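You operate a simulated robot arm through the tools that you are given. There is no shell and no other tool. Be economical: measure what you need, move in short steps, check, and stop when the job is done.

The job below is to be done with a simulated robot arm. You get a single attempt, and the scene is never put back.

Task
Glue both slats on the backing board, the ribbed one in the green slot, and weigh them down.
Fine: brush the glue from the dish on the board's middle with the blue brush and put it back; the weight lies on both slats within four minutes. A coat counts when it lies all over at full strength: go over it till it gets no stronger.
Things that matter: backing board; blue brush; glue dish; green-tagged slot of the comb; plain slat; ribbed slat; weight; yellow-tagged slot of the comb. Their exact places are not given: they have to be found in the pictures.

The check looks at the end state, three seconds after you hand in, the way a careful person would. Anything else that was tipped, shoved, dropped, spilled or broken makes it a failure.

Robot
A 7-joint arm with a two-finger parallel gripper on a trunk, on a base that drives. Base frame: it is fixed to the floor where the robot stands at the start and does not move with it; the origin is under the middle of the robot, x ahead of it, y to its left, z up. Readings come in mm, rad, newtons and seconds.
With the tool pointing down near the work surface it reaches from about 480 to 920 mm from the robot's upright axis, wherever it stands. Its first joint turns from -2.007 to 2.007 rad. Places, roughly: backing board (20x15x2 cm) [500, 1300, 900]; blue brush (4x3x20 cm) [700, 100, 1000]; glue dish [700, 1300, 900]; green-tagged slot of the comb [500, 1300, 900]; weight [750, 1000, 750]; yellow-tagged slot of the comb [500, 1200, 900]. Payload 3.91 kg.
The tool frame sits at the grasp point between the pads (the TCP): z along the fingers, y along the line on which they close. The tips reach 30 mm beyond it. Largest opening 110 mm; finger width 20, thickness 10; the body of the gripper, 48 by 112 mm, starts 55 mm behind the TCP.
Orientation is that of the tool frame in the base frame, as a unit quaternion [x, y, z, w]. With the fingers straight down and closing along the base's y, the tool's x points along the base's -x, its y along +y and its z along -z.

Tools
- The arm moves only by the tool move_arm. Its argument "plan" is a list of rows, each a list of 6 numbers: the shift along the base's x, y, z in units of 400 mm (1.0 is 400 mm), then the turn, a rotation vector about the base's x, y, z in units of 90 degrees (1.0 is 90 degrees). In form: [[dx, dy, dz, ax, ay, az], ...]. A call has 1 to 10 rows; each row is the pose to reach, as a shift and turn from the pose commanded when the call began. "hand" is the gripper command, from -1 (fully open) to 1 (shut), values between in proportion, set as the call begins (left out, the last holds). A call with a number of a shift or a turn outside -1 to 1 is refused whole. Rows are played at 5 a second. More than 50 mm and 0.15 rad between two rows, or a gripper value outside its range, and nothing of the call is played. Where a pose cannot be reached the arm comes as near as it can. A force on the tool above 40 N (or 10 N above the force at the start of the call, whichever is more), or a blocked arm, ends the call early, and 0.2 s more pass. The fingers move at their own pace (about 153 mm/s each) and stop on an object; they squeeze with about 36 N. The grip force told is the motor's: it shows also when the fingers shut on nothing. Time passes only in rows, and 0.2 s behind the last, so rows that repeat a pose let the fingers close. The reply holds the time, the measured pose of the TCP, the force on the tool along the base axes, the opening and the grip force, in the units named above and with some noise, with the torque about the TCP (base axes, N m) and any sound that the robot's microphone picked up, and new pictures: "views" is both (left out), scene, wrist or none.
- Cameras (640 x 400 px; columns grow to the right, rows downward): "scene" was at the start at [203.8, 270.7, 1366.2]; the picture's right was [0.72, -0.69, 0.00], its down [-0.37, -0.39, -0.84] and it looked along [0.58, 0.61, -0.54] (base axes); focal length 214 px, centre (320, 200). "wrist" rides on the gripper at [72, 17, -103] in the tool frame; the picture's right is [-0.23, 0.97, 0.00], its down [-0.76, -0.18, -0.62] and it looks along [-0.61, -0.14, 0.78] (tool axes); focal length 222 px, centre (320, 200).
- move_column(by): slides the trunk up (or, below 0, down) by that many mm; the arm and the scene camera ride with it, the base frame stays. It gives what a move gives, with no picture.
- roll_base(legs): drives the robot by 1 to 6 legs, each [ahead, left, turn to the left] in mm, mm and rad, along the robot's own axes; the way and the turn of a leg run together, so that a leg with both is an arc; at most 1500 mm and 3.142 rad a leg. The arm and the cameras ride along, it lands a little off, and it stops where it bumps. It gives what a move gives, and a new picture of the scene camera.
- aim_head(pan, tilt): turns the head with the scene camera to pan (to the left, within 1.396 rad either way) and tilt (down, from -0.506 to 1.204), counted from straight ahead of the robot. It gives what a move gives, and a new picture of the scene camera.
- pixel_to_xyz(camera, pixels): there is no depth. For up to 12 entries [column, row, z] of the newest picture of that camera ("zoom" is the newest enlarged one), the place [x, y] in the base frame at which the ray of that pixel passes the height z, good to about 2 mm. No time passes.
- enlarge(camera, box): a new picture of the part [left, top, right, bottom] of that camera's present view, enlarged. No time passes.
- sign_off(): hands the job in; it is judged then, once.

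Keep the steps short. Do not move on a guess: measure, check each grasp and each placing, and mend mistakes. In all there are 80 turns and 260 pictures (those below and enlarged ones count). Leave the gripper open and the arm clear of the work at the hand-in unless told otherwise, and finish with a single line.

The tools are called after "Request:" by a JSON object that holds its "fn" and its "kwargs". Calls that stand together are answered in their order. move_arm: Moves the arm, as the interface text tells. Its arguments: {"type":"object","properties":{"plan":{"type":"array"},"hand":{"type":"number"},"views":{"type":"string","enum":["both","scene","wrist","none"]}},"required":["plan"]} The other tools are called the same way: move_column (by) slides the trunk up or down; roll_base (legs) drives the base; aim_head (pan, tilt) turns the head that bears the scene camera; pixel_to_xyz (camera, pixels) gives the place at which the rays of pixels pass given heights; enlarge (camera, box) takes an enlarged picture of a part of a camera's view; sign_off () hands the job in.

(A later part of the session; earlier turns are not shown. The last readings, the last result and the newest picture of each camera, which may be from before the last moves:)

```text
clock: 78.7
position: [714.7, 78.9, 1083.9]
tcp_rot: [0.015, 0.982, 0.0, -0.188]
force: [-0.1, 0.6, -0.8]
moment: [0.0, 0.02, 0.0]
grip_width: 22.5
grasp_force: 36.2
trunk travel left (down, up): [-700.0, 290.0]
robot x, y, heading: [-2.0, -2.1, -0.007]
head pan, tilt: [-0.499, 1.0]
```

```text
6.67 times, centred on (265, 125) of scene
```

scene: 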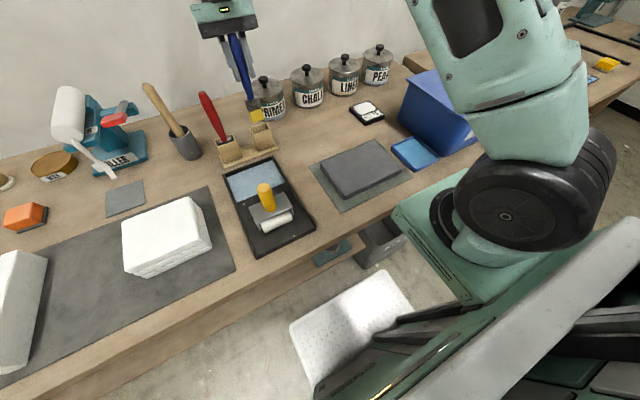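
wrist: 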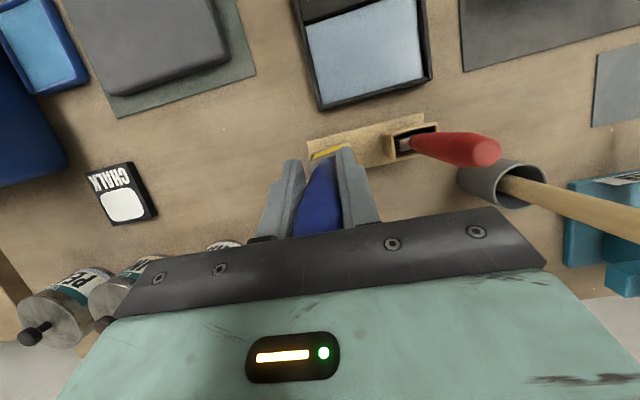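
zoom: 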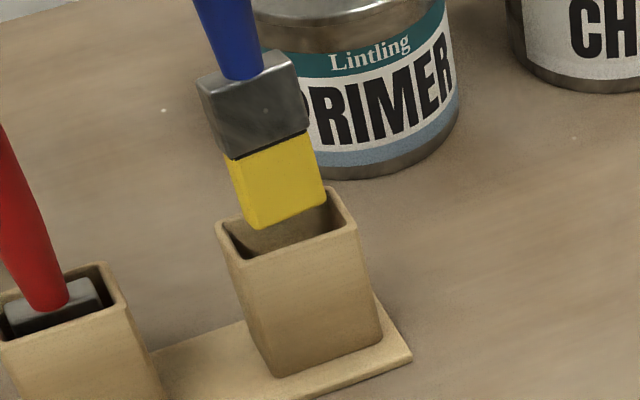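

Request:
{"fn": "pixel_to_xyz", "kwargs": {"camera": "zoom", "pixels": [[258, 229, 940], [327, 204, 940], [258, 229, 946], [327, 204, 946], [258, 229, 934], [327, 204, 934], [243, 262, 930], [355, 226, 930], [217, 222, 930], [328, 187, 930]]}}

```text
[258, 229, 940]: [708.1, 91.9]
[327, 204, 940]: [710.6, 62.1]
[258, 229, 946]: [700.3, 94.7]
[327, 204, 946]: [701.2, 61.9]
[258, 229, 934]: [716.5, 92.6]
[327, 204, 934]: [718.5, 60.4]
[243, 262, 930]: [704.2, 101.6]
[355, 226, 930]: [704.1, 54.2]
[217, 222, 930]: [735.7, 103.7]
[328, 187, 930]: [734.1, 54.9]
```

The bristle's front edge is at x≈706 with the inner lip at ≈707, so I shift +4 mm and lower slowly into the cup, watching the force.

Request:
{"fn": "move_arm", "kwargs": {"plan": [[0.01, 0, 0, 0, 0, 0], [0.01, 0, -0.015, 0, 0, 0], [0.01, 0, -0.03, 0, 0, 0], [0.01, 0, -0.045, 0, 0, 0], [0.01, 0, -0.06, 0, 0, 0]], "views": "wrist"}}

Request:
{"fn": "enlarge", "kwargs": {"camera": "scene", "box": [235, 85, 285, 155]}}

Request:
{"fn": "enlarge", "kwargs": {"camera": "wrist", "box": [290, 110, 370, 180]}}

```text
clock: 79.9
position: [721.2, 78.5, 1068.3]
tcp_rot: [0.015, 0.983, 0.003, -0.183]
force: [-3.6, -1.7, 15.8]
moment: [-0.03, 0.59, 0.04]
grip_width: 22.4
grasp_force: 36.2
trunk travel left (down, up): [-700.0, 290.0]
robot x, y, heading: [-4.0, 2.5, -0.0]
head pan, tilt: [-0.499, 1.0]
stopped in row 5: the force on the tool passed its limit (the readings are from after the stop); the commanded pose is now the measured one
```

wrist: 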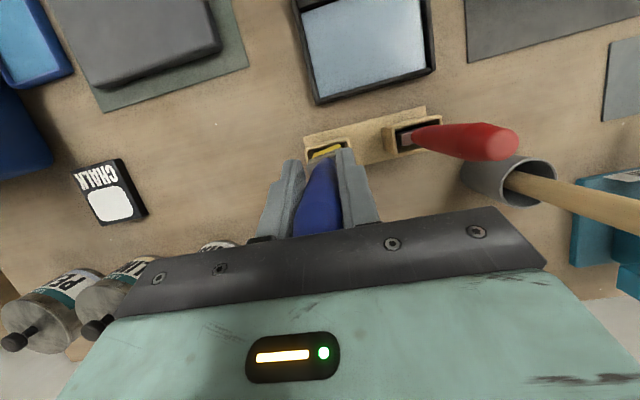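

```text
5.71 times, centred on (260, 120) of scene
```

zoom: 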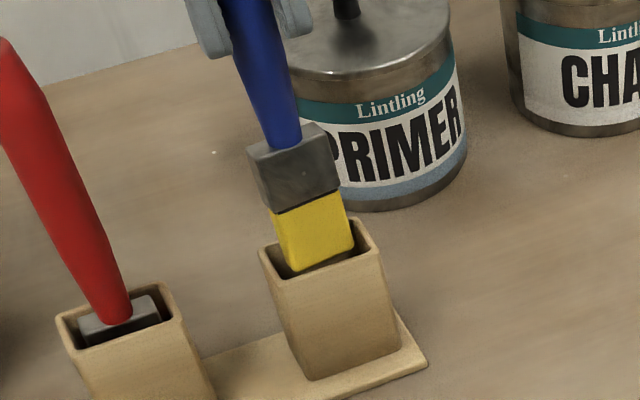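

```text
5.71 times, centred on (330, 145) of wrist
```

zoom: 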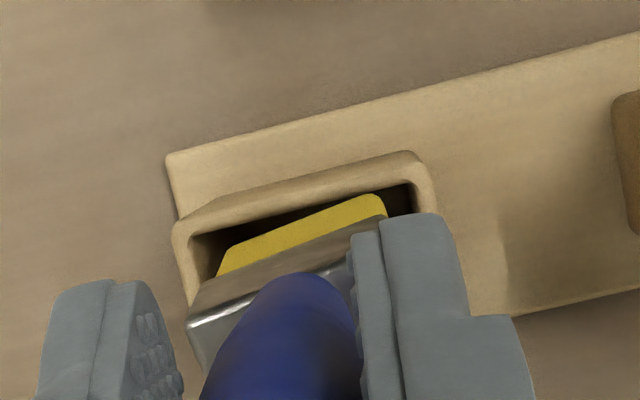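

It touches the rear rim, and the brush is yawed about 0.085 rad relative to the cup. I lift 8 mm, unyaw, shift -3 mm and try again gently.

Request:
{"fn": "move_arm", "kwargs": {"plan": [[0, 0, 0.02, 0, 0, 0], [-0.009, 0, 0.02, 0, 0, -0.054], [-0.009, 0, 0.008, 0, 0, -0.054], [-0.009, 0, -0.004, 0, 0, -0.054], [-0.009, 0, -0.015, 0, 0, -0.054]], "views": "wrist"}}

Request:
{"fn": "enlarge", "kwargs": {"camera": "scene", "box": [235, 85, 285, 155]}}

Request:
{"fn": "enlarge", "kwargs": {"camera": "wrist", "box": [290, 110, 370, 180]}}

```text
clock: 81.1
position: [717.0, 80.8, 1069.6]
tcp_rot: [0.057, 0.982, 0.012, -0.18]
force: [-2.5, -1.3, 17.4]
moment: [-0.15, 0.64, 0.0]
grip_width: 22.6
grasp_force: 36.0
trunk travel left (down, up): [-700.0, 290.0]
robot x, y, heading: [-4.3, 0.9, 0.0]
head pan, tilt: [-0.499, 1.0]
stopped in row 5: the force on the tool passed its limit (the readings are from after the stop); the commanded pose is now the measured one
```

wrist: 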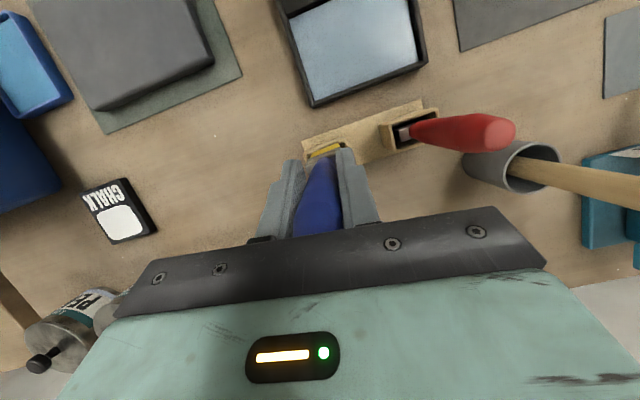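

```text
5.71 times, centred on (260, 120) of scene
```

zoom: 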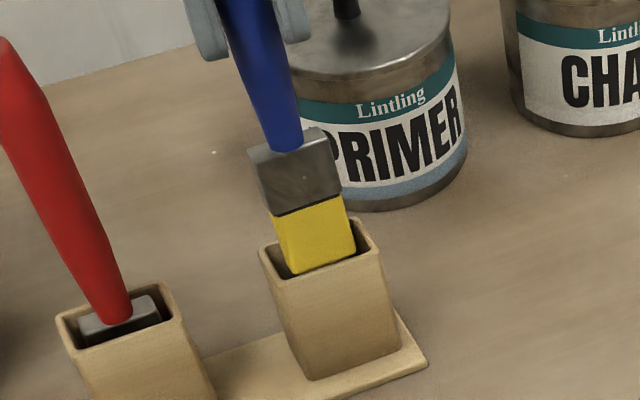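

```text
5.71 times, centred on (330, 145) of wrist
```

zoom: 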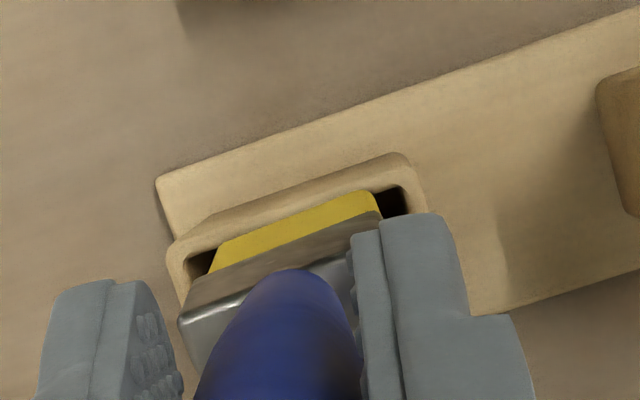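

Request:
{"fn": "pixel_to_xyz", "kwargs": {"camera": "zoom", "pixels": [[230, 245, 928], [370, 195, 928], [230, 228, 930], [390, 175, 930], [190, 250, 930], [405, 190, 930], [212, 268, 928], [382, 215, 928]]}}

Request:
{"fn": "enlarge", "kwargs": {"camera": "scene", "box": [250, 105, 280, 145]}}

```text
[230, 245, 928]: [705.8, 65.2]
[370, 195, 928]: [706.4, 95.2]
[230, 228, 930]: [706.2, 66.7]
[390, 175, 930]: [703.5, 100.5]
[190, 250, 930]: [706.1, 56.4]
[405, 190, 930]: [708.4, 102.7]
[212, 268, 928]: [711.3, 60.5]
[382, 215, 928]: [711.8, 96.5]
```

```text
10.00 times, centred on (265, 125) of scene
```

zoom: 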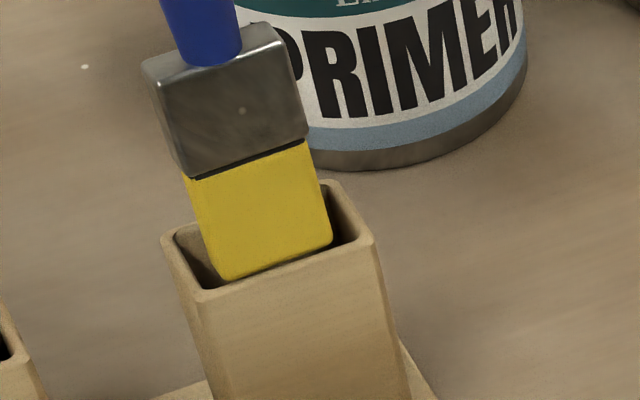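

The front edge now sits right at the front lip (x≈706). With the yaw corrected, I lift and shift +2.5 mm, between the two tries.

Request:
{"fn": "move_arm", "kwargs": {"plan": [[0, 0, 0.015, 0, 0, 0], [0.007, -0.003, 0.012, 0, 0, 0], [0.007, -0.003, 0.003, 0, 0, 0], [0.007, -0.003, -0.006, 0, 0, 0], [0.007, -0.003, -0.015, 0, 0, 0]], "views": "none"}}

Request:
{"fn": "enlarge", "kwargs": {"camera": "scene", "box": [250, 105, 280, 145]}}

Request:
{"fn": "enlarge", "kwargs": {"camera": "wrist", "box": [290, 110, 370, 180]}}

```text
clock: 82.3
position: [720.5, 78.4, 1061.0]
tcp_rot: [0.057, 0.982, 0.011, -0.181]
force: [-0.5, -0.9, -0.3]
moment: [0.01, -0.03, -0.02]
grip_width: 22.1
grasp_force: 36.0
trunk travel left (down, up): [-700.0, 290.0]
robot x, y, heading: [-4.6, -3.1, -0.008]
head pan, tilt: [-0.499, 1.0]
```

```text
10.00 times, centred on (265, 125) of scene
```

zoom: 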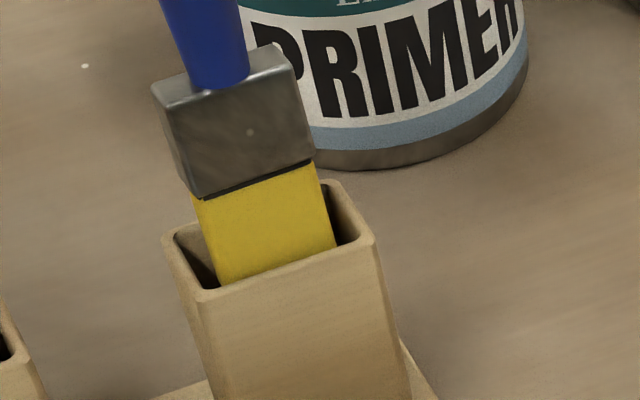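

```text
5.71 times, centred on (330, 145) of wrist
```

zoom: 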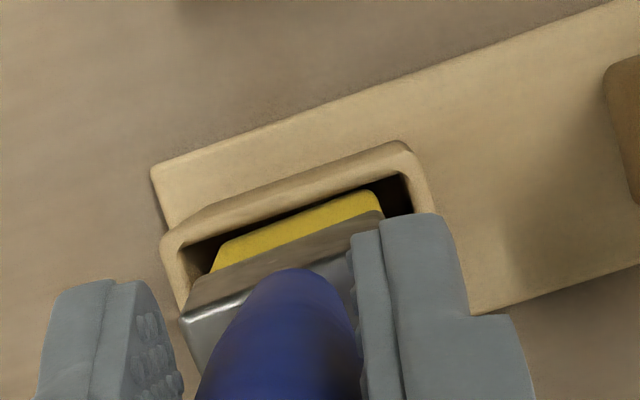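

It slides in without force. Checking the ferrule against the rim before going deeper.

Request:
{"fn": "pixel_to_xyz", "kwargs": {"camera": "zoom", "pixels": [[180, 318, 985], [345, 262, 985], [205, 275, 945], [385, 213, 945], [192, 250, 930], [400, 175, 930]]}}

Request:
{"fn": "move_arm", "kwargs": {"plan": [[0, 0, -0.01, 0, 0, 0], [0, 0, -0.02, 0, 0, 0], [0, 0, -0.03, 0, 0, 0], [0, 0, -0.04, 0, 0, 0], [0, 0, -0.05, 0, 0, 0]], "views": "none"}}

Request:
{"fn": "enlarge", "kwargs": {"camera": "scene", "box": [250, 105, 280, 145]}}

```text
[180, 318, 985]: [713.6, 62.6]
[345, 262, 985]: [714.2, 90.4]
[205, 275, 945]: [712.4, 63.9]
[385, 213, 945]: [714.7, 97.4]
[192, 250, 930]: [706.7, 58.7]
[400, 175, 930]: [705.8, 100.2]
```

```text
clock: 83.5
position: [721.0, 81.1, 1040.6]
tcp_rot: [0.058, 0.982, 0.012, -0.181]
force: [0.5, 0.2, -0.7]
moment: [0.01, 0.01, 0.04]
grip_width: 22.3
grasp_force: 35.7
trunk travel left (down, up): [-700.0, 290.0]
robot x, y, heading: [-1.0, -0.0, -0.006]
head pan, tilt: [-0.499, 1.0]
```

```text
10.00 times, centred on (265, 125) of scene
```

zoom: 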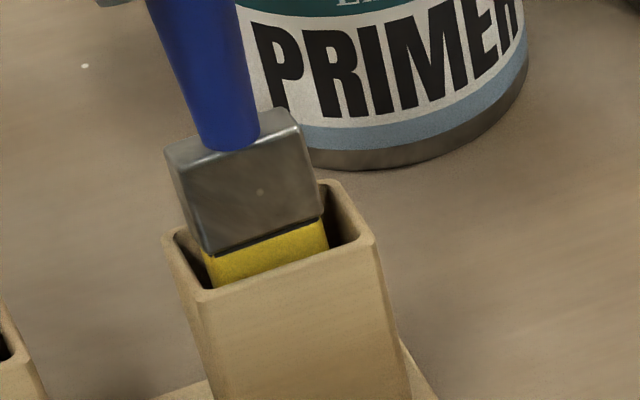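

It is sliding in well. I continue until it rests on the cup's floor (~1010).

Request:
{"fn": "move_arm", "kwargs": {"plan": [[0, 0, -0.015, 0, 0, 0], [0, 0, -0.03, 0, 0, 0], [0, 0, -0.045, 0, 0, 0], [0, 0, -0.055, 0, 0, 0], [0, 0, -0.065, 0, 0, 0], [0, 0, -0.07, 0, 0, 0]], "views": "none"}}

Request:
{"fn": "enlarge", "kwargs": {"camera": "scene", "box": [235, 75, 295, 145]}}

```text
clock: 84.9
position: [721.9, 79.5, 1013.4]
tcp_rot: [0.057, 0.982, 0.012, -0.181]
force: [0.5, -0.2, -0.6]
moment: [-0.02, -0.02, 0.0]
grip_width: 22.4
grasp_force: 36.1
trunk travel left (down, up): [-700.0, 290.0]
robot x, y, heading: [-7.1, -2.2, -0.005]
head pan, tilt: [-0.499, 1.0]
```

```text
5.71 times, centred on (265, 110) of scene
```

zoom: 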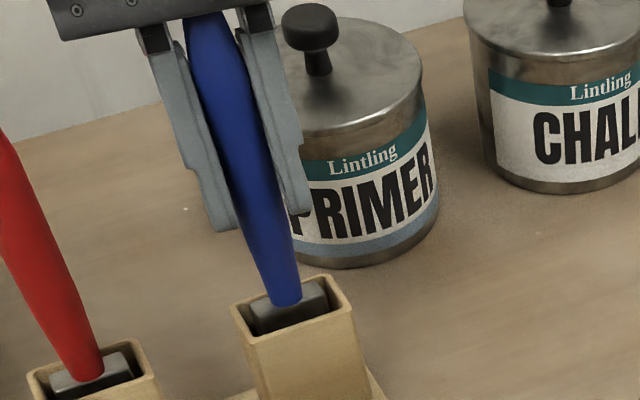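

Request:
{"fn": "move_arm", "kwargs": {"plan": [[0, 0, -0.005, 0, 0, 0], [0, 0, -0.01, 0, 0, 0], [0, 0, -0.012, 0, 0, 0]], "views": "none"}}

Request:
{"fn": "move_arm", "kwargs": {"plan": [[0, 0, 0, 0, 0, 0], [0, 0, 0, 0, 0, 0], [0, 0, 0, 0, 0, 0]], "hand": -0.3, "views": "scene"}}

```text
clock: 85.7
position: [720.8, 78.4, 1010.0]
tcp_rot: [0.057, 0.982, 0.012, -0.179]
force: [-0.9, -1.1, 17.5]
moment: [-0.41, 0.09, 0.0]
grip_width: 22.6
grasp_force: 36.3
trunk travel left (down, up): [-700.0, 290.0]
robot x, y, heading: [4.2, 1.7, -0.006]
head pan, tilt: [-0.499, 1.0]
```

```text
clock: 86.5
position: [721.6, 80.0, 1009.5]
tcp_rot: [0.057, 0.982, 0.012, -0.18]
force: [1.8, 1.5, 25.2]
moment: [-0.04, -0.29, -0.01]
grip_width: 71.5
grasp_force: 0.1
trunk travel left (down, up): [-700.0, 290.0]
robot x, y, heading: [-5.9, -1.2, -0.003]
head pan, tilt: [-0.499, 1.0]
```

scene: 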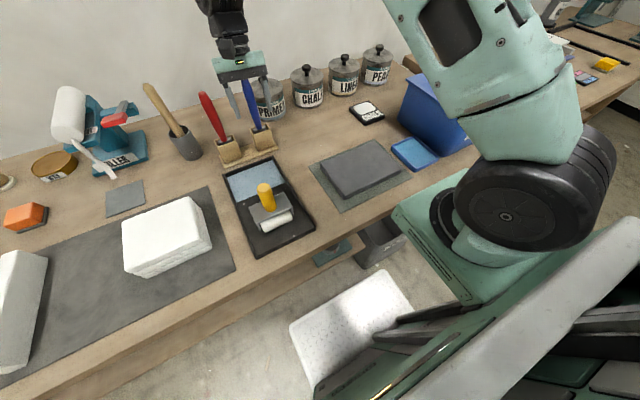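

Released. The palm rests lightly on the handle top, so I lift straight up, then level the gripper.

Request:
{"fn": "move_arm", "kwargs": {"plan": [[0, 0, 0.05, 0, 0, 0], [0, 0, 0.15, 0, 0, 0], [0, 0, 0.26, 0, 0, 0], [0, 0, 0.37, 0, 0, 0], [0, 0, 0.45, 0, -0.08, 0], [-0.05, 0, 0.5, 0, -0.16, 0], [-0.15, 0, 0.5, 0, -0.229, 0], [-0.25, 0, 0.5, 0, -0.229, 0]], "views": "scene"}}

Request:
{"fn": "enlarge", "kwargs": {"camera": "scene", "box": [200, 70, 300, 170]}}

Request:
{"fn": "roll_base", "kwargs": {"legs": [[0, 950, 0]]}}

Request:
{"fn": "aim_head", "kwargs": {"pan": -0.35, "tilt": 1.0}}

```text
clock: 88.3
position: [620.9, 82.0, 1211.2]
tcp_rot: [0.054, 0.998, 0.022, -0.002]
force: [0.9, -0.8, -0.9]
moment: [-0.01, 0.05, 0.0]
grip_width: 71.4
grasp_force: 0.0
trunk travel left (down, up): [-700.0, 290.0]
robot x, y, heading: [-1.1, -2.8, -0.001]
head pan, tilt: [-0.499, 1.0]
```

scene: 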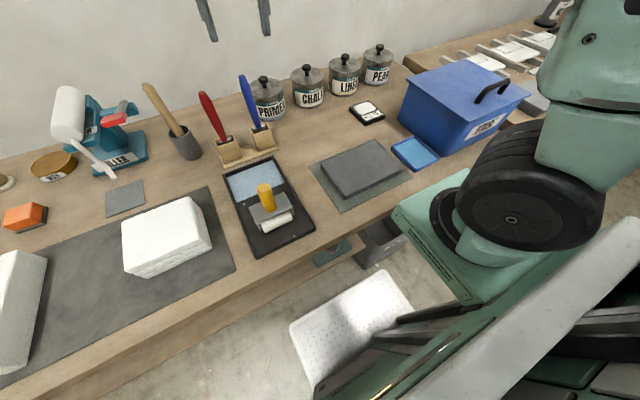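

```text
4.00 times, centred on (250, 120) of scene
```

zoom: 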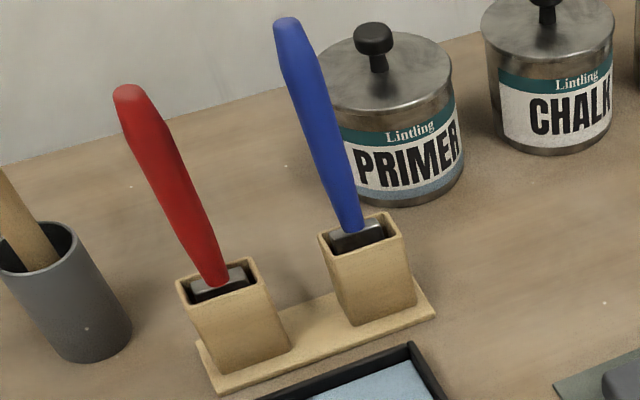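

```text
clock: 93.3
position: [628.0, 1034.2, 1210.8]
tcp_rot: [0.055, 0.998, 0.021, -0.003]
force: [0.0, -0.7, 0.0]
moment: [0.0, -0.01, -0.01]
grip_width: 71.8
grasp_force: 0.2
trunk travel left (down, up): [-700.0, 290.0]
robot x, y, heading: [4.6, 951.5, -0.01]
head pan, tilt: [-0.499, 1.0]
```

scene: 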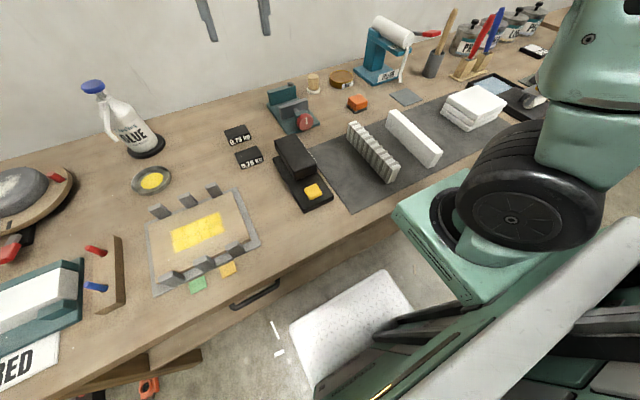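

```text
clock: 94.0
position: [627.5, 1034.1, 1211.2]
tcp_rot: [0.055, 0.998, 0.022, -0.002]
force: [0.0, -0.4, 0.5]
moment: [0.01, 0.01, 0.0]
grip_width: 71.4
grasp_force: 0.0
trunk travel left (down, up): [-700.0, 290.0]
robot x, y, heading: [2.4, 952.2, -0.008]
head pan, tilt: [-0.351, 1.0]
```

scene: 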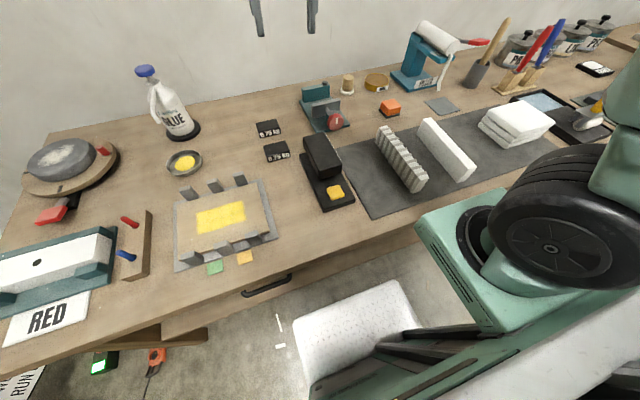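

The brush stands back in its cup. Now I measure the slats.

Request:
{"fn": "enlarge", "kwargs": {"camera": "scene", "box": [340, 100, 490, 220]}}

```text
3.33 times, centred on (415, 160) of scene
```

zoom: 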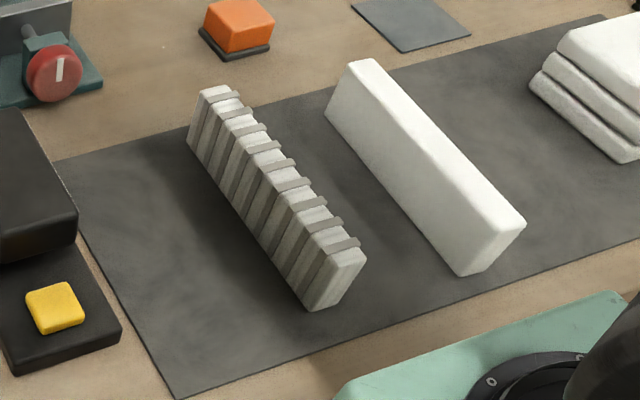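

Request:
{"fn": "pixel_to_xyz", "kwargs": {"camera": "zoom", "pixels": [[188, 142, 862], [308, 310, 862], [336, 304, 862], [364, 258, 895], [364, 258, 905], [330, 262, 895], [203, 92, 895], [226, 86, 895], [326, 113, 862], [461, 275, 862], [484, 272, 862], [525, 222, 895]]}}

Request:
{"fn": "pixel_to_xyz", "kwargs": {"camera": "zoom", "pixels": [[525, 222, 905], [488, 234, 895], [488, 234, 905], [346, 68, 895], [376, 60, 895], [346, 68, 905], [376, 60, 905], [330, 262, 905], [203, 92, 905], [226, 86, 905]]}}

```text
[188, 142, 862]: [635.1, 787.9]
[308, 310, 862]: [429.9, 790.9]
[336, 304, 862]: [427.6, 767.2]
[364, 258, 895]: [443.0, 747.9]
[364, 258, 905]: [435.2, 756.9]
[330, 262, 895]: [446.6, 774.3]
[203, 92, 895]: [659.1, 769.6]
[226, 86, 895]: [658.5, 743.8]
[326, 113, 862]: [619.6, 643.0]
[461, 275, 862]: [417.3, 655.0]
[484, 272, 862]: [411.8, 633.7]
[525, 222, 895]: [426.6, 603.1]
```

```text
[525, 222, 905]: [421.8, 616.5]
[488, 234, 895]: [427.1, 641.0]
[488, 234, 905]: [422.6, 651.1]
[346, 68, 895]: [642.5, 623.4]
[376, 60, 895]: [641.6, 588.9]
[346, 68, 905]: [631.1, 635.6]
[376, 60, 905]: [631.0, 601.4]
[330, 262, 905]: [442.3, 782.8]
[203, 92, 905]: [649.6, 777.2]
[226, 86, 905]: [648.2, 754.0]
```

Ribbed slat: centre about (532,777), top z≈915, ~26 mm thick and nearly aligned with x. Plain slat: centre about (518,632), ~34 mm thick, yaw -0.06. I level the gripper and go above the ribbed slat.

Request:
{"fn": "move_arm", "kwargs": {"plan": [[-0.04, -0.107, -0.02, -0.014, 0, 0.03], [-0.08, -0.214, -0.06, -0.028, 0, 0.06], [-0.12, -0.321, -0.1, -0.028, 0, 0.06], [-0.16, -0.428, -0.14, -0.028, 0, 0.06], [-0.2, -0.535, -0.18, -0.028, 0, 0.06], [-0.24, -0.6425, -0.22, -0.028, 0, 0.06], [-0.24, -0.6425, -0.33, -0.028, 0, 0.06], [-0.24, -0.6425, -0.44, -0.028, 0, 0.06], [-0.24, -0.6425, -0.5, -0.028, 0, 0.06], [-0.24, -0.6425, -0.5, -0.028, 0, 0.06]], "hand": -0.4}}

Request:
{"fn": "enlarge", "kwargs": {"camera": "wrist", "box": [200, 40, 460, 240]}}

```text
clock: 96.2
position: [534.1, 776.4, 1012.9]
tcp_rot: [0.008, 1.0, 0.0, -0.002]
force: [-0.6, 0.4, -0.2]
moment: [0.03, 0.0, 0.01]
grip_width: 77.1
grasp_force: 0.2
trunk travel left (down, up): [-700.0, 290.0]
robot x, y, heading: [4.1, 953.4, -0.01]
head pan, tilt: [-0.351, 1.0]
```

scene: 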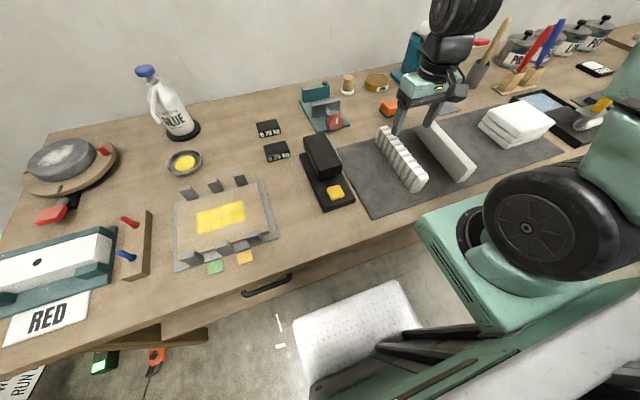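
wrist: 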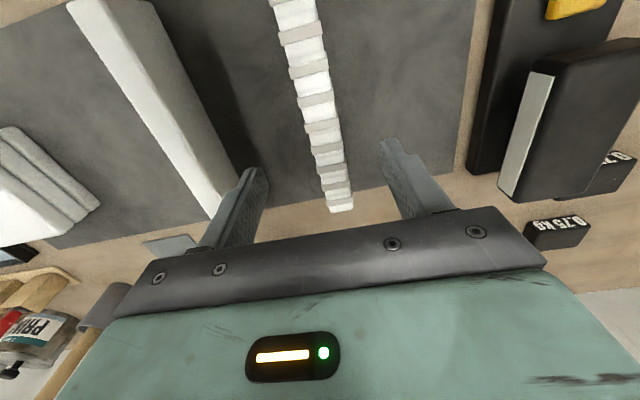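

```text
2.00 times, centred on (330, 140) of wrist
```

zoom: 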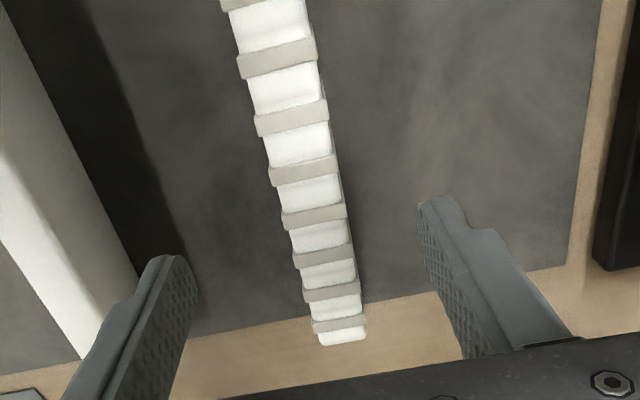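

Request:
{"fn": "pixel_to_xyz", "kwargs": {"camera": "zoom", "pixels": [[318, 340, 912], [366, 335, 912], [318, 340, 905], [366, 335, 905], [283, 215, 912], [345, 205, 912], [222, 8, 912], [305, 0, 912], [366, 335, 895]]}}

```text
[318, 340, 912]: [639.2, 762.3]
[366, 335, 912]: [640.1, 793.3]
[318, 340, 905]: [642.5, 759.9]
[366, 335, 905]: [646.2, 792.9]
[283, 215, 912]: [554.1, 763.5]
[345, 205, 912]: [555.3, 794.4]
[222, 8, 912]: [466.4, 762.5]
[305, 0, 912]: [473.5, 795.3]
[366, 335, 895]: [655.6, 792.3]
```

Ribbed slat: y 763–794 (centre 778.5), far end x 639, aligned. I lower the TCP to z 898 and close.

Request:
{"fn": "move_arm", "kwargs": {"plan": [[0, 0.005, -0.09, 0, 0, 0], [0, 0.005, -0.18, 0, 0, 0], [0, 0.005, -0.25, 0, 0, 0], [0, 0.005, -0.287, 0, 0, 0], [0, 0.005, -0.287, 0, 0, 0]], "views": "wrist"}}

Request:
{"fn": "move_arm", "kwargs": {"plan": [[0, 0, 0, 0, 0, 0], [0, 0, 0, 0, 0, 0], [0, 0, 0, 0, 0, 0]], "hand": 1, "views": "wrist"}}

```text
clock: 97.4
position: [531.3, 781.5, 897.6]
tcp_rot: [0.009, 1.0, 0.0, -0.003]
force: [0.4, 1.1, 0.4]
moment: [-0.01, -0.02, 0.01]
grip_width: 77.2
grasp_force: 0.0
trunk travel left (down, up): [-700.0, 290.0]
robot x, y, heading: [1.9, 953.4, -0.009]
head pan, tilt: [-0.351, 1.0]
```

wrist: 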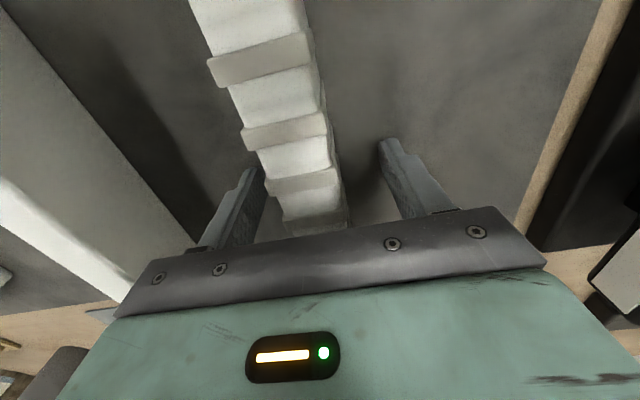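

```text
clock: 98.2
position: [532.2, 782.1, 896.3]
tcp_rot: [0.008, 1.0, 0.0, -0.003]
force: [0.0, 0.9, -0.2]
moment: [0.03, -0.06, 0.01]
grip_width: 27.8
grasp_force: 36.2
trunk travel left (down, up): [-700.0, 290.0]
robot x, y, heading: [2.1, 954.6, -0.007]
head pan, tilt: [-0.351, 1.0]
```

wrist: 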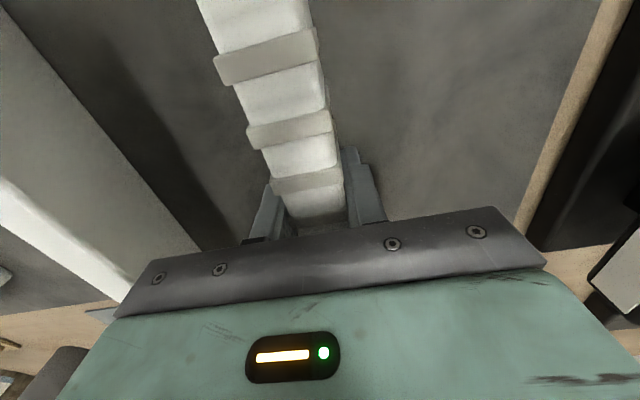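

Gripped (27.8 mm). I lift 170 mm and carry it left, in two calls.

Request:
{"fn": "move_arm", "kwargs": {"plan": [[0, 0, 0.05, 0, 0, 0], [0, 0, 0.16, 0, 0, 0], [0, 0, 0.28, 0, 0, 0], [0, 0, 0.4, 0, 0, 0], [0, 0.1, 0.44, 0, 0, 0], [0, 0.21, 0.44, 0, 0, 0], [0, 0.32, 0.44, 0, 0, 0], [0, 0.43, 0.44, 0, 0, 0], [0, 0.54, 0.44, 0, 0, 0], [0, 0.65, 0.44, 0, 0, 0]], "views": "none"}}

Request:
{"fn": "move_arm", "kwargs": {"plan": [[0, 0.11, 0, 0, 0, 0], [0, 0.22, 0, 0, 0, 0], [-0.015, 0.33, 0, 0, 0, 0], [-0.03, 0.44, 0, 0, 0, 0], [-0.03, 0.55, 0, 0, 0, 0], [-0.03, 0.65, 0, 0, 0, 0], [-0.03, 0.65, 0, 0, 0, 0]]}}

Request:
{"fn": "aim_head", "kwargs": {"pan": 0.35, "tilt": 1.0}}

```text
clock: 100.4
position: [530.3, 1042.7, 1072.4]
tcp_rot: [0.009, 1.0, 0.0, -0.002]
force: [0.3, 0.4, -1.2]
moment: [0.02, -0.02, 0.0]
grip_width: 28.0
grasp_force: 36.0
trunk travel left (down, up): [-700.0, 290.0]
robot x, y, heading: [3.6, 950.5, -0.008]
head pan, tilt: [-0.351, 1.0]
```

```text
clock: 102.0
position: [517.9, 1299.6, 1072.2]
tcp_rot: [0.008, 1.0, -0.001, -0.002]
force: [-0.5, -0.5, -1.6]
moment: [0.07, 0.01, 0.02]
grip_width: 27.9
grasp_force: 35.7
trunk travel left (down, up): [-700.0, 290.0]
robot x, y, heading: [6.9, 953.2, -0.01]
head pan, tilt: [-0.351, 1.0]
```

scene: 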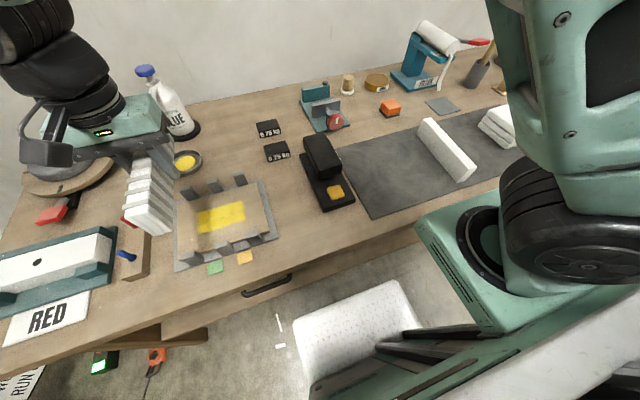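
wrist: 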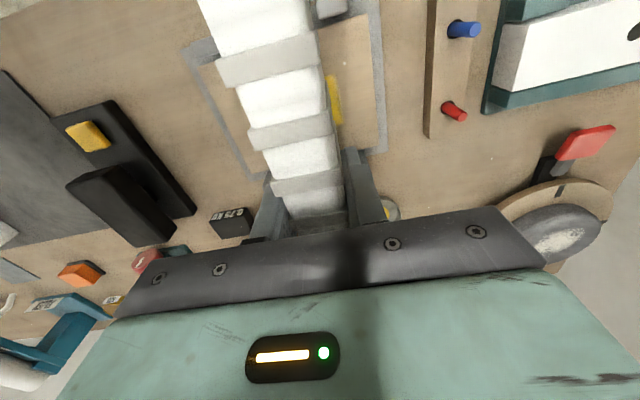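

```text
clock: 103.1
position: [518.0, 1300.1, 1072.9]
tcp_rot: [0.008, 1.0, 0.0, -0.003]
force: [0.5, -0.1, -1.4]
moment: [-0.01, 0.0, 0.01]
grip_width: 28.0
grasp_force: 36.4
trunk travel left (down, up): [-700.0, 290.0]
robot x, y, heading: [4.2, 952.3, -0.005]
head pan, tilt: [0.351, 1.0]
```

scene: 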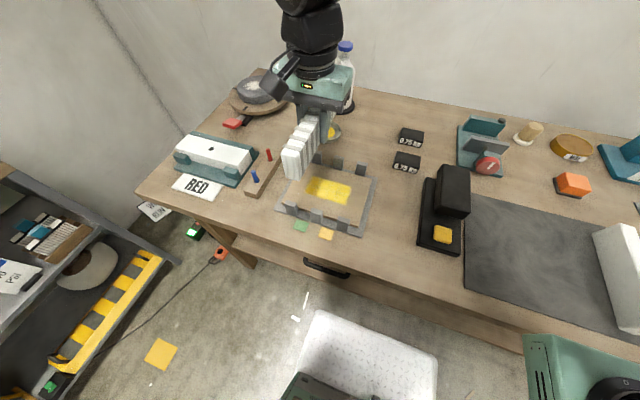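

I measure the prong positions with this view.

Request:
{"fn": "enlarge", "kwargs": {"camera": "scene", "box": [265, 140, 385, 250]}}

```text
3.64 times, centred on (325, 195) of scene
```

zoom: 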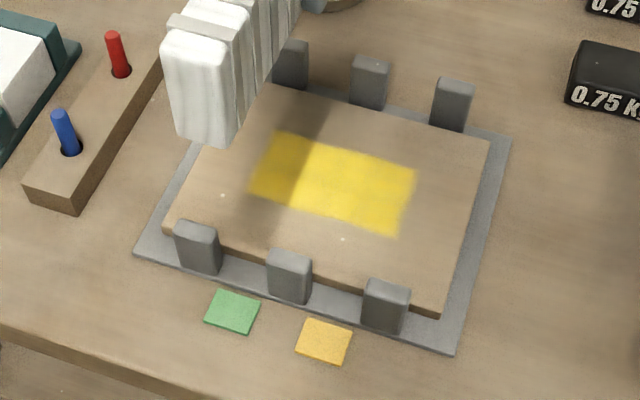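

Request:
{"fn": "pixel_to_xyz", "kwargs": {"camera": "zoom", "pixels": [[182, 263, 865], [219, 277, 865], [268, 290, 865], [305, 303, 865], [363, 322, 865], [402, 336, 865], [353, 105, 865], [384, 110, 865], [433, 125, 865], [463, 132, 865], [275, 84, 865], [306, 90, 865]]}}

Request:
{"fn": "pixel_to_xyz", "kwargs": {"camera": "zoom", "pixels": [[175, 222, 900], [175, 222, 890], [177, 238, 895], [270, 250, 890], [270, 250, 900], [410, 285, 890], [410, 285, 900], [170, 235, 877], [440, 312, 877], [490, 140, 877], [265, 85, 877]]}}

```text
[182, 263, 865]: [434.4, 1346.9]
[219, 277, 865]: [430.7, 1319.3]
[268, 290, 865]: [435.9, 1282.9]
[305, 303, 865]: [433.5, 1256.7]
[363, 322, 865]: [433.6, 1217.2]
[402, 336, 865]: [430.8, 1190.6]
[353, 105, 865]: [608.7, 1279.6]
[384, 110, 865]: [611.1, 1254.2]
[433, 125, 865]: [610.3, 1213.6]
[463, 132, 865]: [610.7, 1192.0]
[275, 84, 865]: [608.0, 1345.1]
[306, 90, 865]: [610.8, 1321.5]
```

```text
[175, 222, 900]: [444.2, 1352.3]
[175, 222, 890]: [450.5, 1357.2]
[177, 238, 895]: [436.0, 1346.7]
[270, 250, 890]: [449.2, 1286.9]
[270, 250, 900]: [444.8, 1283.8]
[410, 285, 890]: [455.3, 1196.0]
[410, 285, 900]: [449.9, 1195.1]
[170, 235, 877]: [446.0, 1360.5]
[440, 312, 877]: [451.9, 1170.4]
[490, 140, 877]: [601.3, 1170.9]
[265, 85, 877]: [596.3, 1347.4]
```

Slot centres are confirmed: green y≈1301 (about 38 wide), yellow y≈1235. I lower the slat to just above the prongs (TCP z 965) and check.

Request:
{"fn": "move_arm", "kwargs": {"plan": [[0.005, 0, -0.09, 0, 0, 0], [0.005, 0, -0.18, 0, 0, 0], [0.005, 0, -0.265, 0, 0, 0], [0.005, 0, -0.265, 0, 0, 0]]}}

Request:
{"fn": "enlarge", "kwargs": {"camera": "scene", "box": [265, 120, 385, 250]}}

Request:
{"fn": "enlarge", "kwargs": {"camera": "wrist", "box": [170, 0, 410, 200]}}

```text
clock: 104.1
position: [521.6, 1297.1, 963.8]
tcp_rot: [0.007, 1.0, 0.0, -0.003]
force: [0.9, 0.5, -1.5]
moment: [0.01, -0.01, 0.02]
grip_width: 27.5
grasp_force: 35.9
trunk travel left (down, up): [-700.0, 290.0]
robot x, y, heading: [4.5, 952.8, -0.009]
head pan, tilt: [0.351, 1.0]
```

scene: 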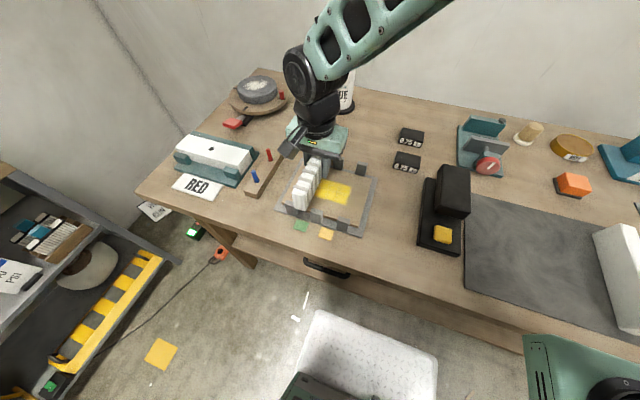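
wrist: 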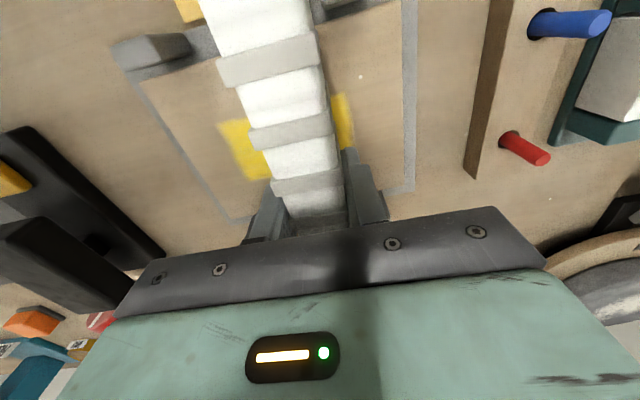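

```text
3.08 times, centred on (325, 185) of scene
```

zoom: 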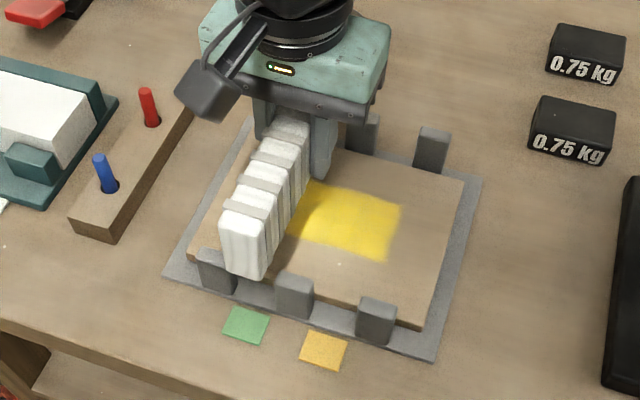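

```text
2.00 times, centred on (290, 100) of wrist
```

zoom: 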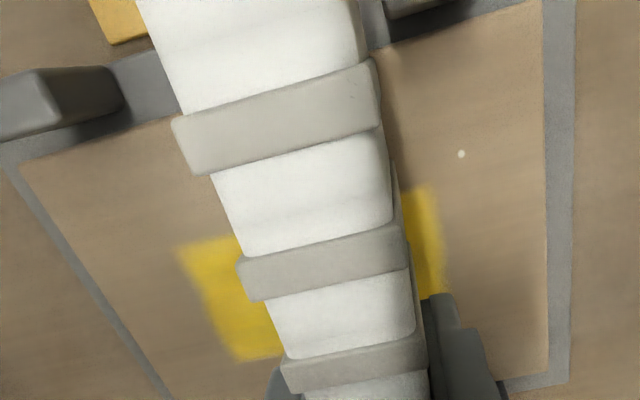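

Request:
{"fn": "pixel_to_xyz", "kwargs": {"camera": "scene", "pixels": [[294.2, 207.7, 929], [306.2, 211.3, 929], [294.2, 207.7, 924], [306.2, 211.3, 924], [293, 191, 979], [306.5, 195, 979]]}}

Request:
{"fn": "pixel_to_xyz", "kwargs": {"camera": "zoom", "pixels": [[238, 250, 980], [410, 225, 980], [170, 100, 980], [370, 60, 980], [120, 115, 900], [385, 45, 900]]}}

```text
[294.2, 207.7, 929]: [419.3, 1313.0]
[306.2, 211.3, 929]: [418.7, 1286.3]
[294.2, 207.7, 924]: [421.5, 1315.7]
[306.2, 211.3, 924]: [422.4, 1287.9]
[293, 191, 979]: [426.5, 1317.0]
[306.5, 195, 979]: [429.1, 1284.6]
```

```text
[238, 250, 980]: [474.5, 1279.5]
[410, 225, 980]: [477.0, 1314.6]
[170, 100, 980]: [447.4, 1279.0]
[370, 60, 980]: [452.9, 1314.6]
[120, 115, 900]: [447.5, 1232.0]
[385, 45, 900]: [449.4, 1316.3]
```

The slat sits around y 1299 and x 420–625. I shift +1.5 mm in y and lower, feeling for contact.

Request:
{"fn": "move_arm", "kwargs": {"plan": [[0, 0.004, -0.03, 0, 0, 0], [0, 0.004, -0.06, 0, 0, 0], [0, 0.004, -0.085, 0, 0, 0], [0, 0.004, -0.1, 0, 0, 0]], "views": "none"}}

Request:
{"fn": "enlarge", "kwargs": {"camera": "scene", "box": [265, 140, 385, 250]}}

```text
clock: 105.1
position: [521.7, 1300.7, 925.3]
tcp_rot: [0.008, 1.0, 0.0, -0.002]
force: [-0.9, 0.2, -1.4]
moment: [0.0, 0.01, 0.01]
grip_width: 27.8
grasp_force: 36.0
trunk travel left (down, up): [-700.0, 290.0]
robot x, y, heading: [7.3, 952.6, -0.004]
head pan, tilt: [0.351, 1.0]
```

```text
3.64 times, centred on (325, 195) of scene
5 turns are left
```

zoom: 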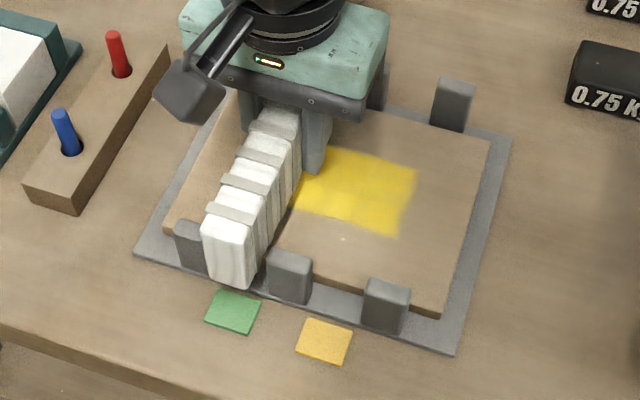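

Only 5 turns remain, so I batch predetermined moves. The slat is well inside the green slot. I lower it to contact, release, lift, check, then travel to the plain slat and take pictures with reference pixel queries.

Request:
{"fn": "move_arm", "kwargs": {"plan": [[0, 0, -0.012, 0, 0, 0], [0, 0, -0.018, 0, 0, 0], [0, 0, -0.022, 0, 0, 0], [0, 0, -0.026, 0, 0, 0], [0, 0, -0.03, 0, 0, 0]], "views": "none"}}

Request:
{"fn": "move_arm", "kwargs": {"plan": [[0, 0, 0, 0, 0, 0], [0, 0, 0, 0, 0, 0], [0, 0, 0, 0, 0, 0]], "hand": 0.05, "views": "none"}}

Request:
{"fn": "move_arm", "kwargs": {"plan": [[0, 0, 0.04, 0, 0, 0], [0, 0, 0.1, 0, 0, 0], [0, 0, 0.2, 0, 0, 0], [0, 0, 0.3, 0, 0, 0], [0, 0, 0.4, 0, 0, 0], [0, -0.11, 0.4, 0, 0, 0], [0, -0.22, 0.4, 0, 0, 0], [0, -0.33, 0.4, 0, 0, 0], [0, -0.44, 0.4, 0, 0, 0], [0, -0.55, 0.4, 0, 0, 0]], "views": "none"}}

Request:
{"fn": "enlarge", "kwargs": {"camera": "scene", "box": [265, 110, 435, 250]}}

Request:
{"fn": "move_arm", "kwargs": {"plan": [[0, -0.11, 0, 0, 0, 0], [0, -0.22, 0, 0, 0, 0], [0, -0.33, 0, 0, 0, 0], [0, -0.44, 0, 0, 0, 0], [0, -0.55, 0, 0, 0, 0], [0, -0.66, 0, 0, 0, 0], [-0.005, -0.77, 0, 0, 0, -0.027], [-0.01, -0.88, 0, 0, 0, -0.027], [-0.01, -0.99, 0, 0, 0, -0.027]], "hand": -0.5, "views": "none"}}

Request:
{"fn": "aim_head", "kwargs": {"pan": -0.2, "tilt": 1.0}}

Request:
{"fn": "move_arm", "kwargs": {"plan": [[0, -0.07, 0, 0, 0, 0], [0, -0.13, -0.08, 0, 0, 0], [0, -0.13, -0.15, 0, 0, 0], [0, -0.13, -0.15, 0, 0, 0]]}}

Request:
{"fn": "pixel_to_xyz", "kwargs": {"camera": "wrist", "pixels": [[240, 60, 911], [320, 60, 911], [400, 60, 911], [240, 120, 911], [320, 120, 911], [400, 120, 911], [240, 180, 911], [320, 180, 911], [400, 180, 911], [320, 220, 911]]}}

Request:
{"fn": "enlarge", "kwargs": {"camera": "wrist", "box": [200, 40, 460, 240]}}

Request:
{"fn": "enlarge", "kwargs": {"camera": "scene", "box": [150, 90, 340, 260]}}

```text
clock: 106.3
position: [522.2, 1301.3, 914.2]
tcp_rot: [0.008, 1.0, -0.001, -0.003]
force: [1.2, -0.5, -0.3]
moment: [0.03, 0.01, -0.05]
grip_width: 27.9
grasp_force: 36.3
trunk travel left (down, up): [-700.0, 290.0]
robot x, y, heading: [4.6, 952.1, -0.009]
head pan, tilt: [0.351, 1.0]
```

```text
clock: 107.1
position: [520.6, 1301.2, 913.4]
tcp_rot: [0.008, 1.0, 0.0, -0.002]
force: [0.3, -1.1, -0.4]
moment: [-0.01, -0.01, -0.01]
grip_width: 52.5
grasp_force: 0.1
trunk travel left (down, up): [-700.0, 290.0]
robot x, y, heading: [5.9, 953.2, -0.009]
head pan, tilt: [0.351, 1.0]
```

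```text
clock: 109.3
position: [516.1, 1083.2, 1073.1]
tcp_rot: [0.008, 1.0, 0.0, -0.002]
force: [0.1, 0.2, -0.6]
moment: [-0.03, 0.04, 0.02]
grip_width: 52.1
grasp_force: 0.0
trunk travel left (down, up): [-700.0, 290.0]
robot x, y, heading: [1.6, 950.7, -0.007]
head pan, tilt: [0.351, 1.0]
```

```text
2.86 times, centred on (350, 180) of scene
```

zoom: 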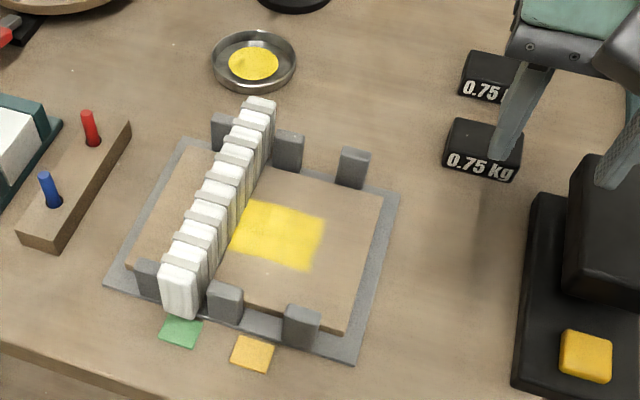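

```text
clock: 111.3
position: [519.2, 685.0, 1076.4]
tcp_rot: [0.029, 1.0, 0.0, -0.003]
force: [0.2, 0.4, 0.6]
moment: [-0.01, 0.0, 0.01]
grip_width: 82.5
grasp_force: 0.0
trunk travel left (down, up): [-700.0, 290.0]
robot x, y, heading: [2.9, 956.3, -0.012]
head pan, tilt: [0.351, 1.0]
```

```text
clock: 112.2
position: [519.7, 685.4, 1076.8]
tcp_rot: [0.03, 1.0, 0.0, -0.002]
force: [-0.4, 0.0, 0.2]
moment: [0.03, -0.04, 0.0]
grip_width: 82.7
grasp_force: 0.1
trunk travel left (down, up): [-700.0, 290.0]
robot x, y, heading: [1.6, 954.3, -0.01]
head pan, tilt: [-0.201, 1.0]
```

scene: 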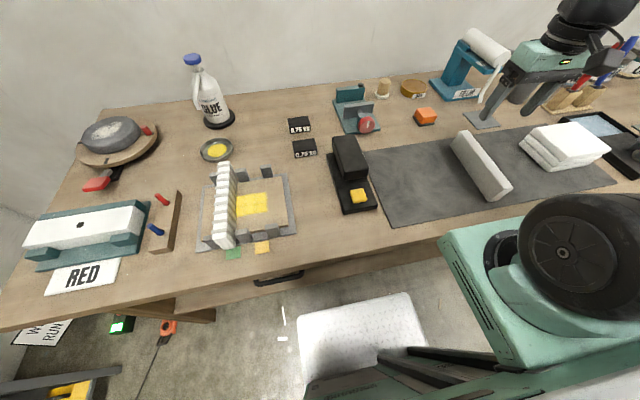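

```text
clock: 113.2
position: [518.4, 631.1, 1014.4]
tcp_rot: [0.03, 1.0, 0.0, -0.002]
force: [-0.8, 0.3, -1.1]
moment: [0.0, 0.0, 0.0]
grip_width: 82.5
grasp_force: 0.1
trunk travel left (down, up): [-700.0, 290.0]
robot x, y, heading: [2.2, 949.3, -0.008]
head pan, tilt: [-0.201, 1.0]
```

scene: 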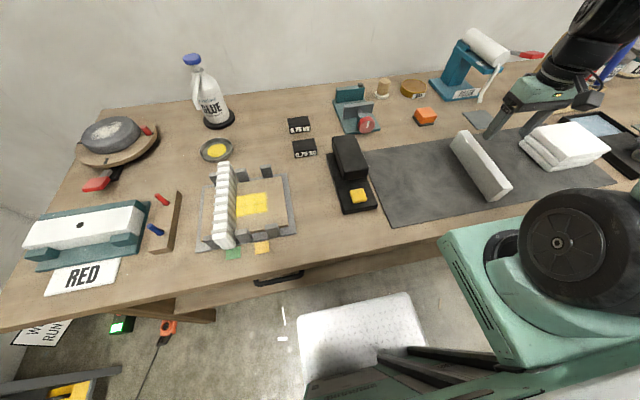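
wrist: 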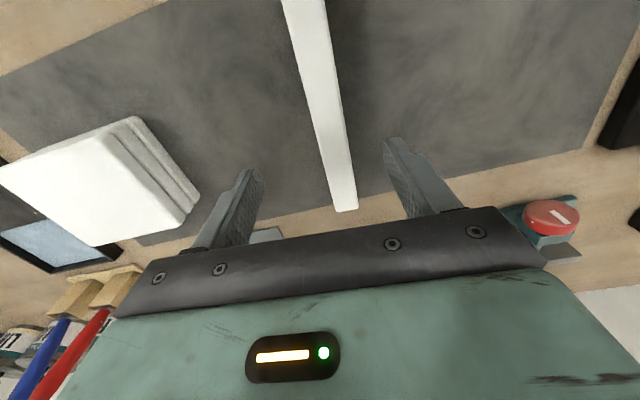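

```text
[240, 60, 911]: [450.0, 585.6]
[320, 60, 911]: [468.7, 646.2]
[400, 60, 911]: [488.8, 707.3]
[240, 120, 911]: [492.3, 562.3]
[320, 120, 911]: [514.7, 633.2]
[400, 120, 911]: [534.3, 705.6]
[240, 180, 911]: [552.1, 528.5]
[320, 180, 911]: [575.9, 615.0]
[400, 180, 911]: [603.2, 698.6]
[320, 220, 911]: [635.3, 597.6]
```

```text
2.00 times, centred on (330, 140) of wrist
```

zoom: 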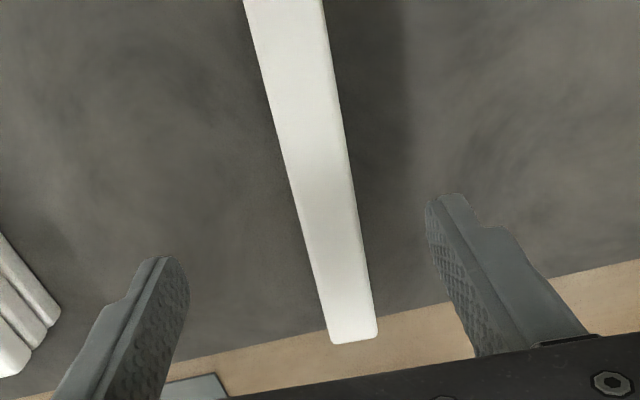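

```text
2.35 times, centred on (245, 175) of scene
4 turns are left
```

zoom: 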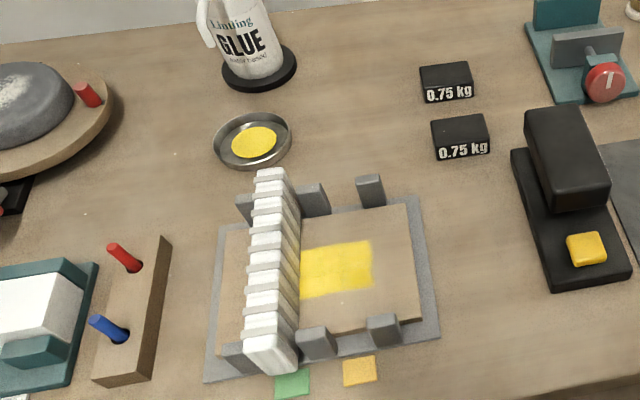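

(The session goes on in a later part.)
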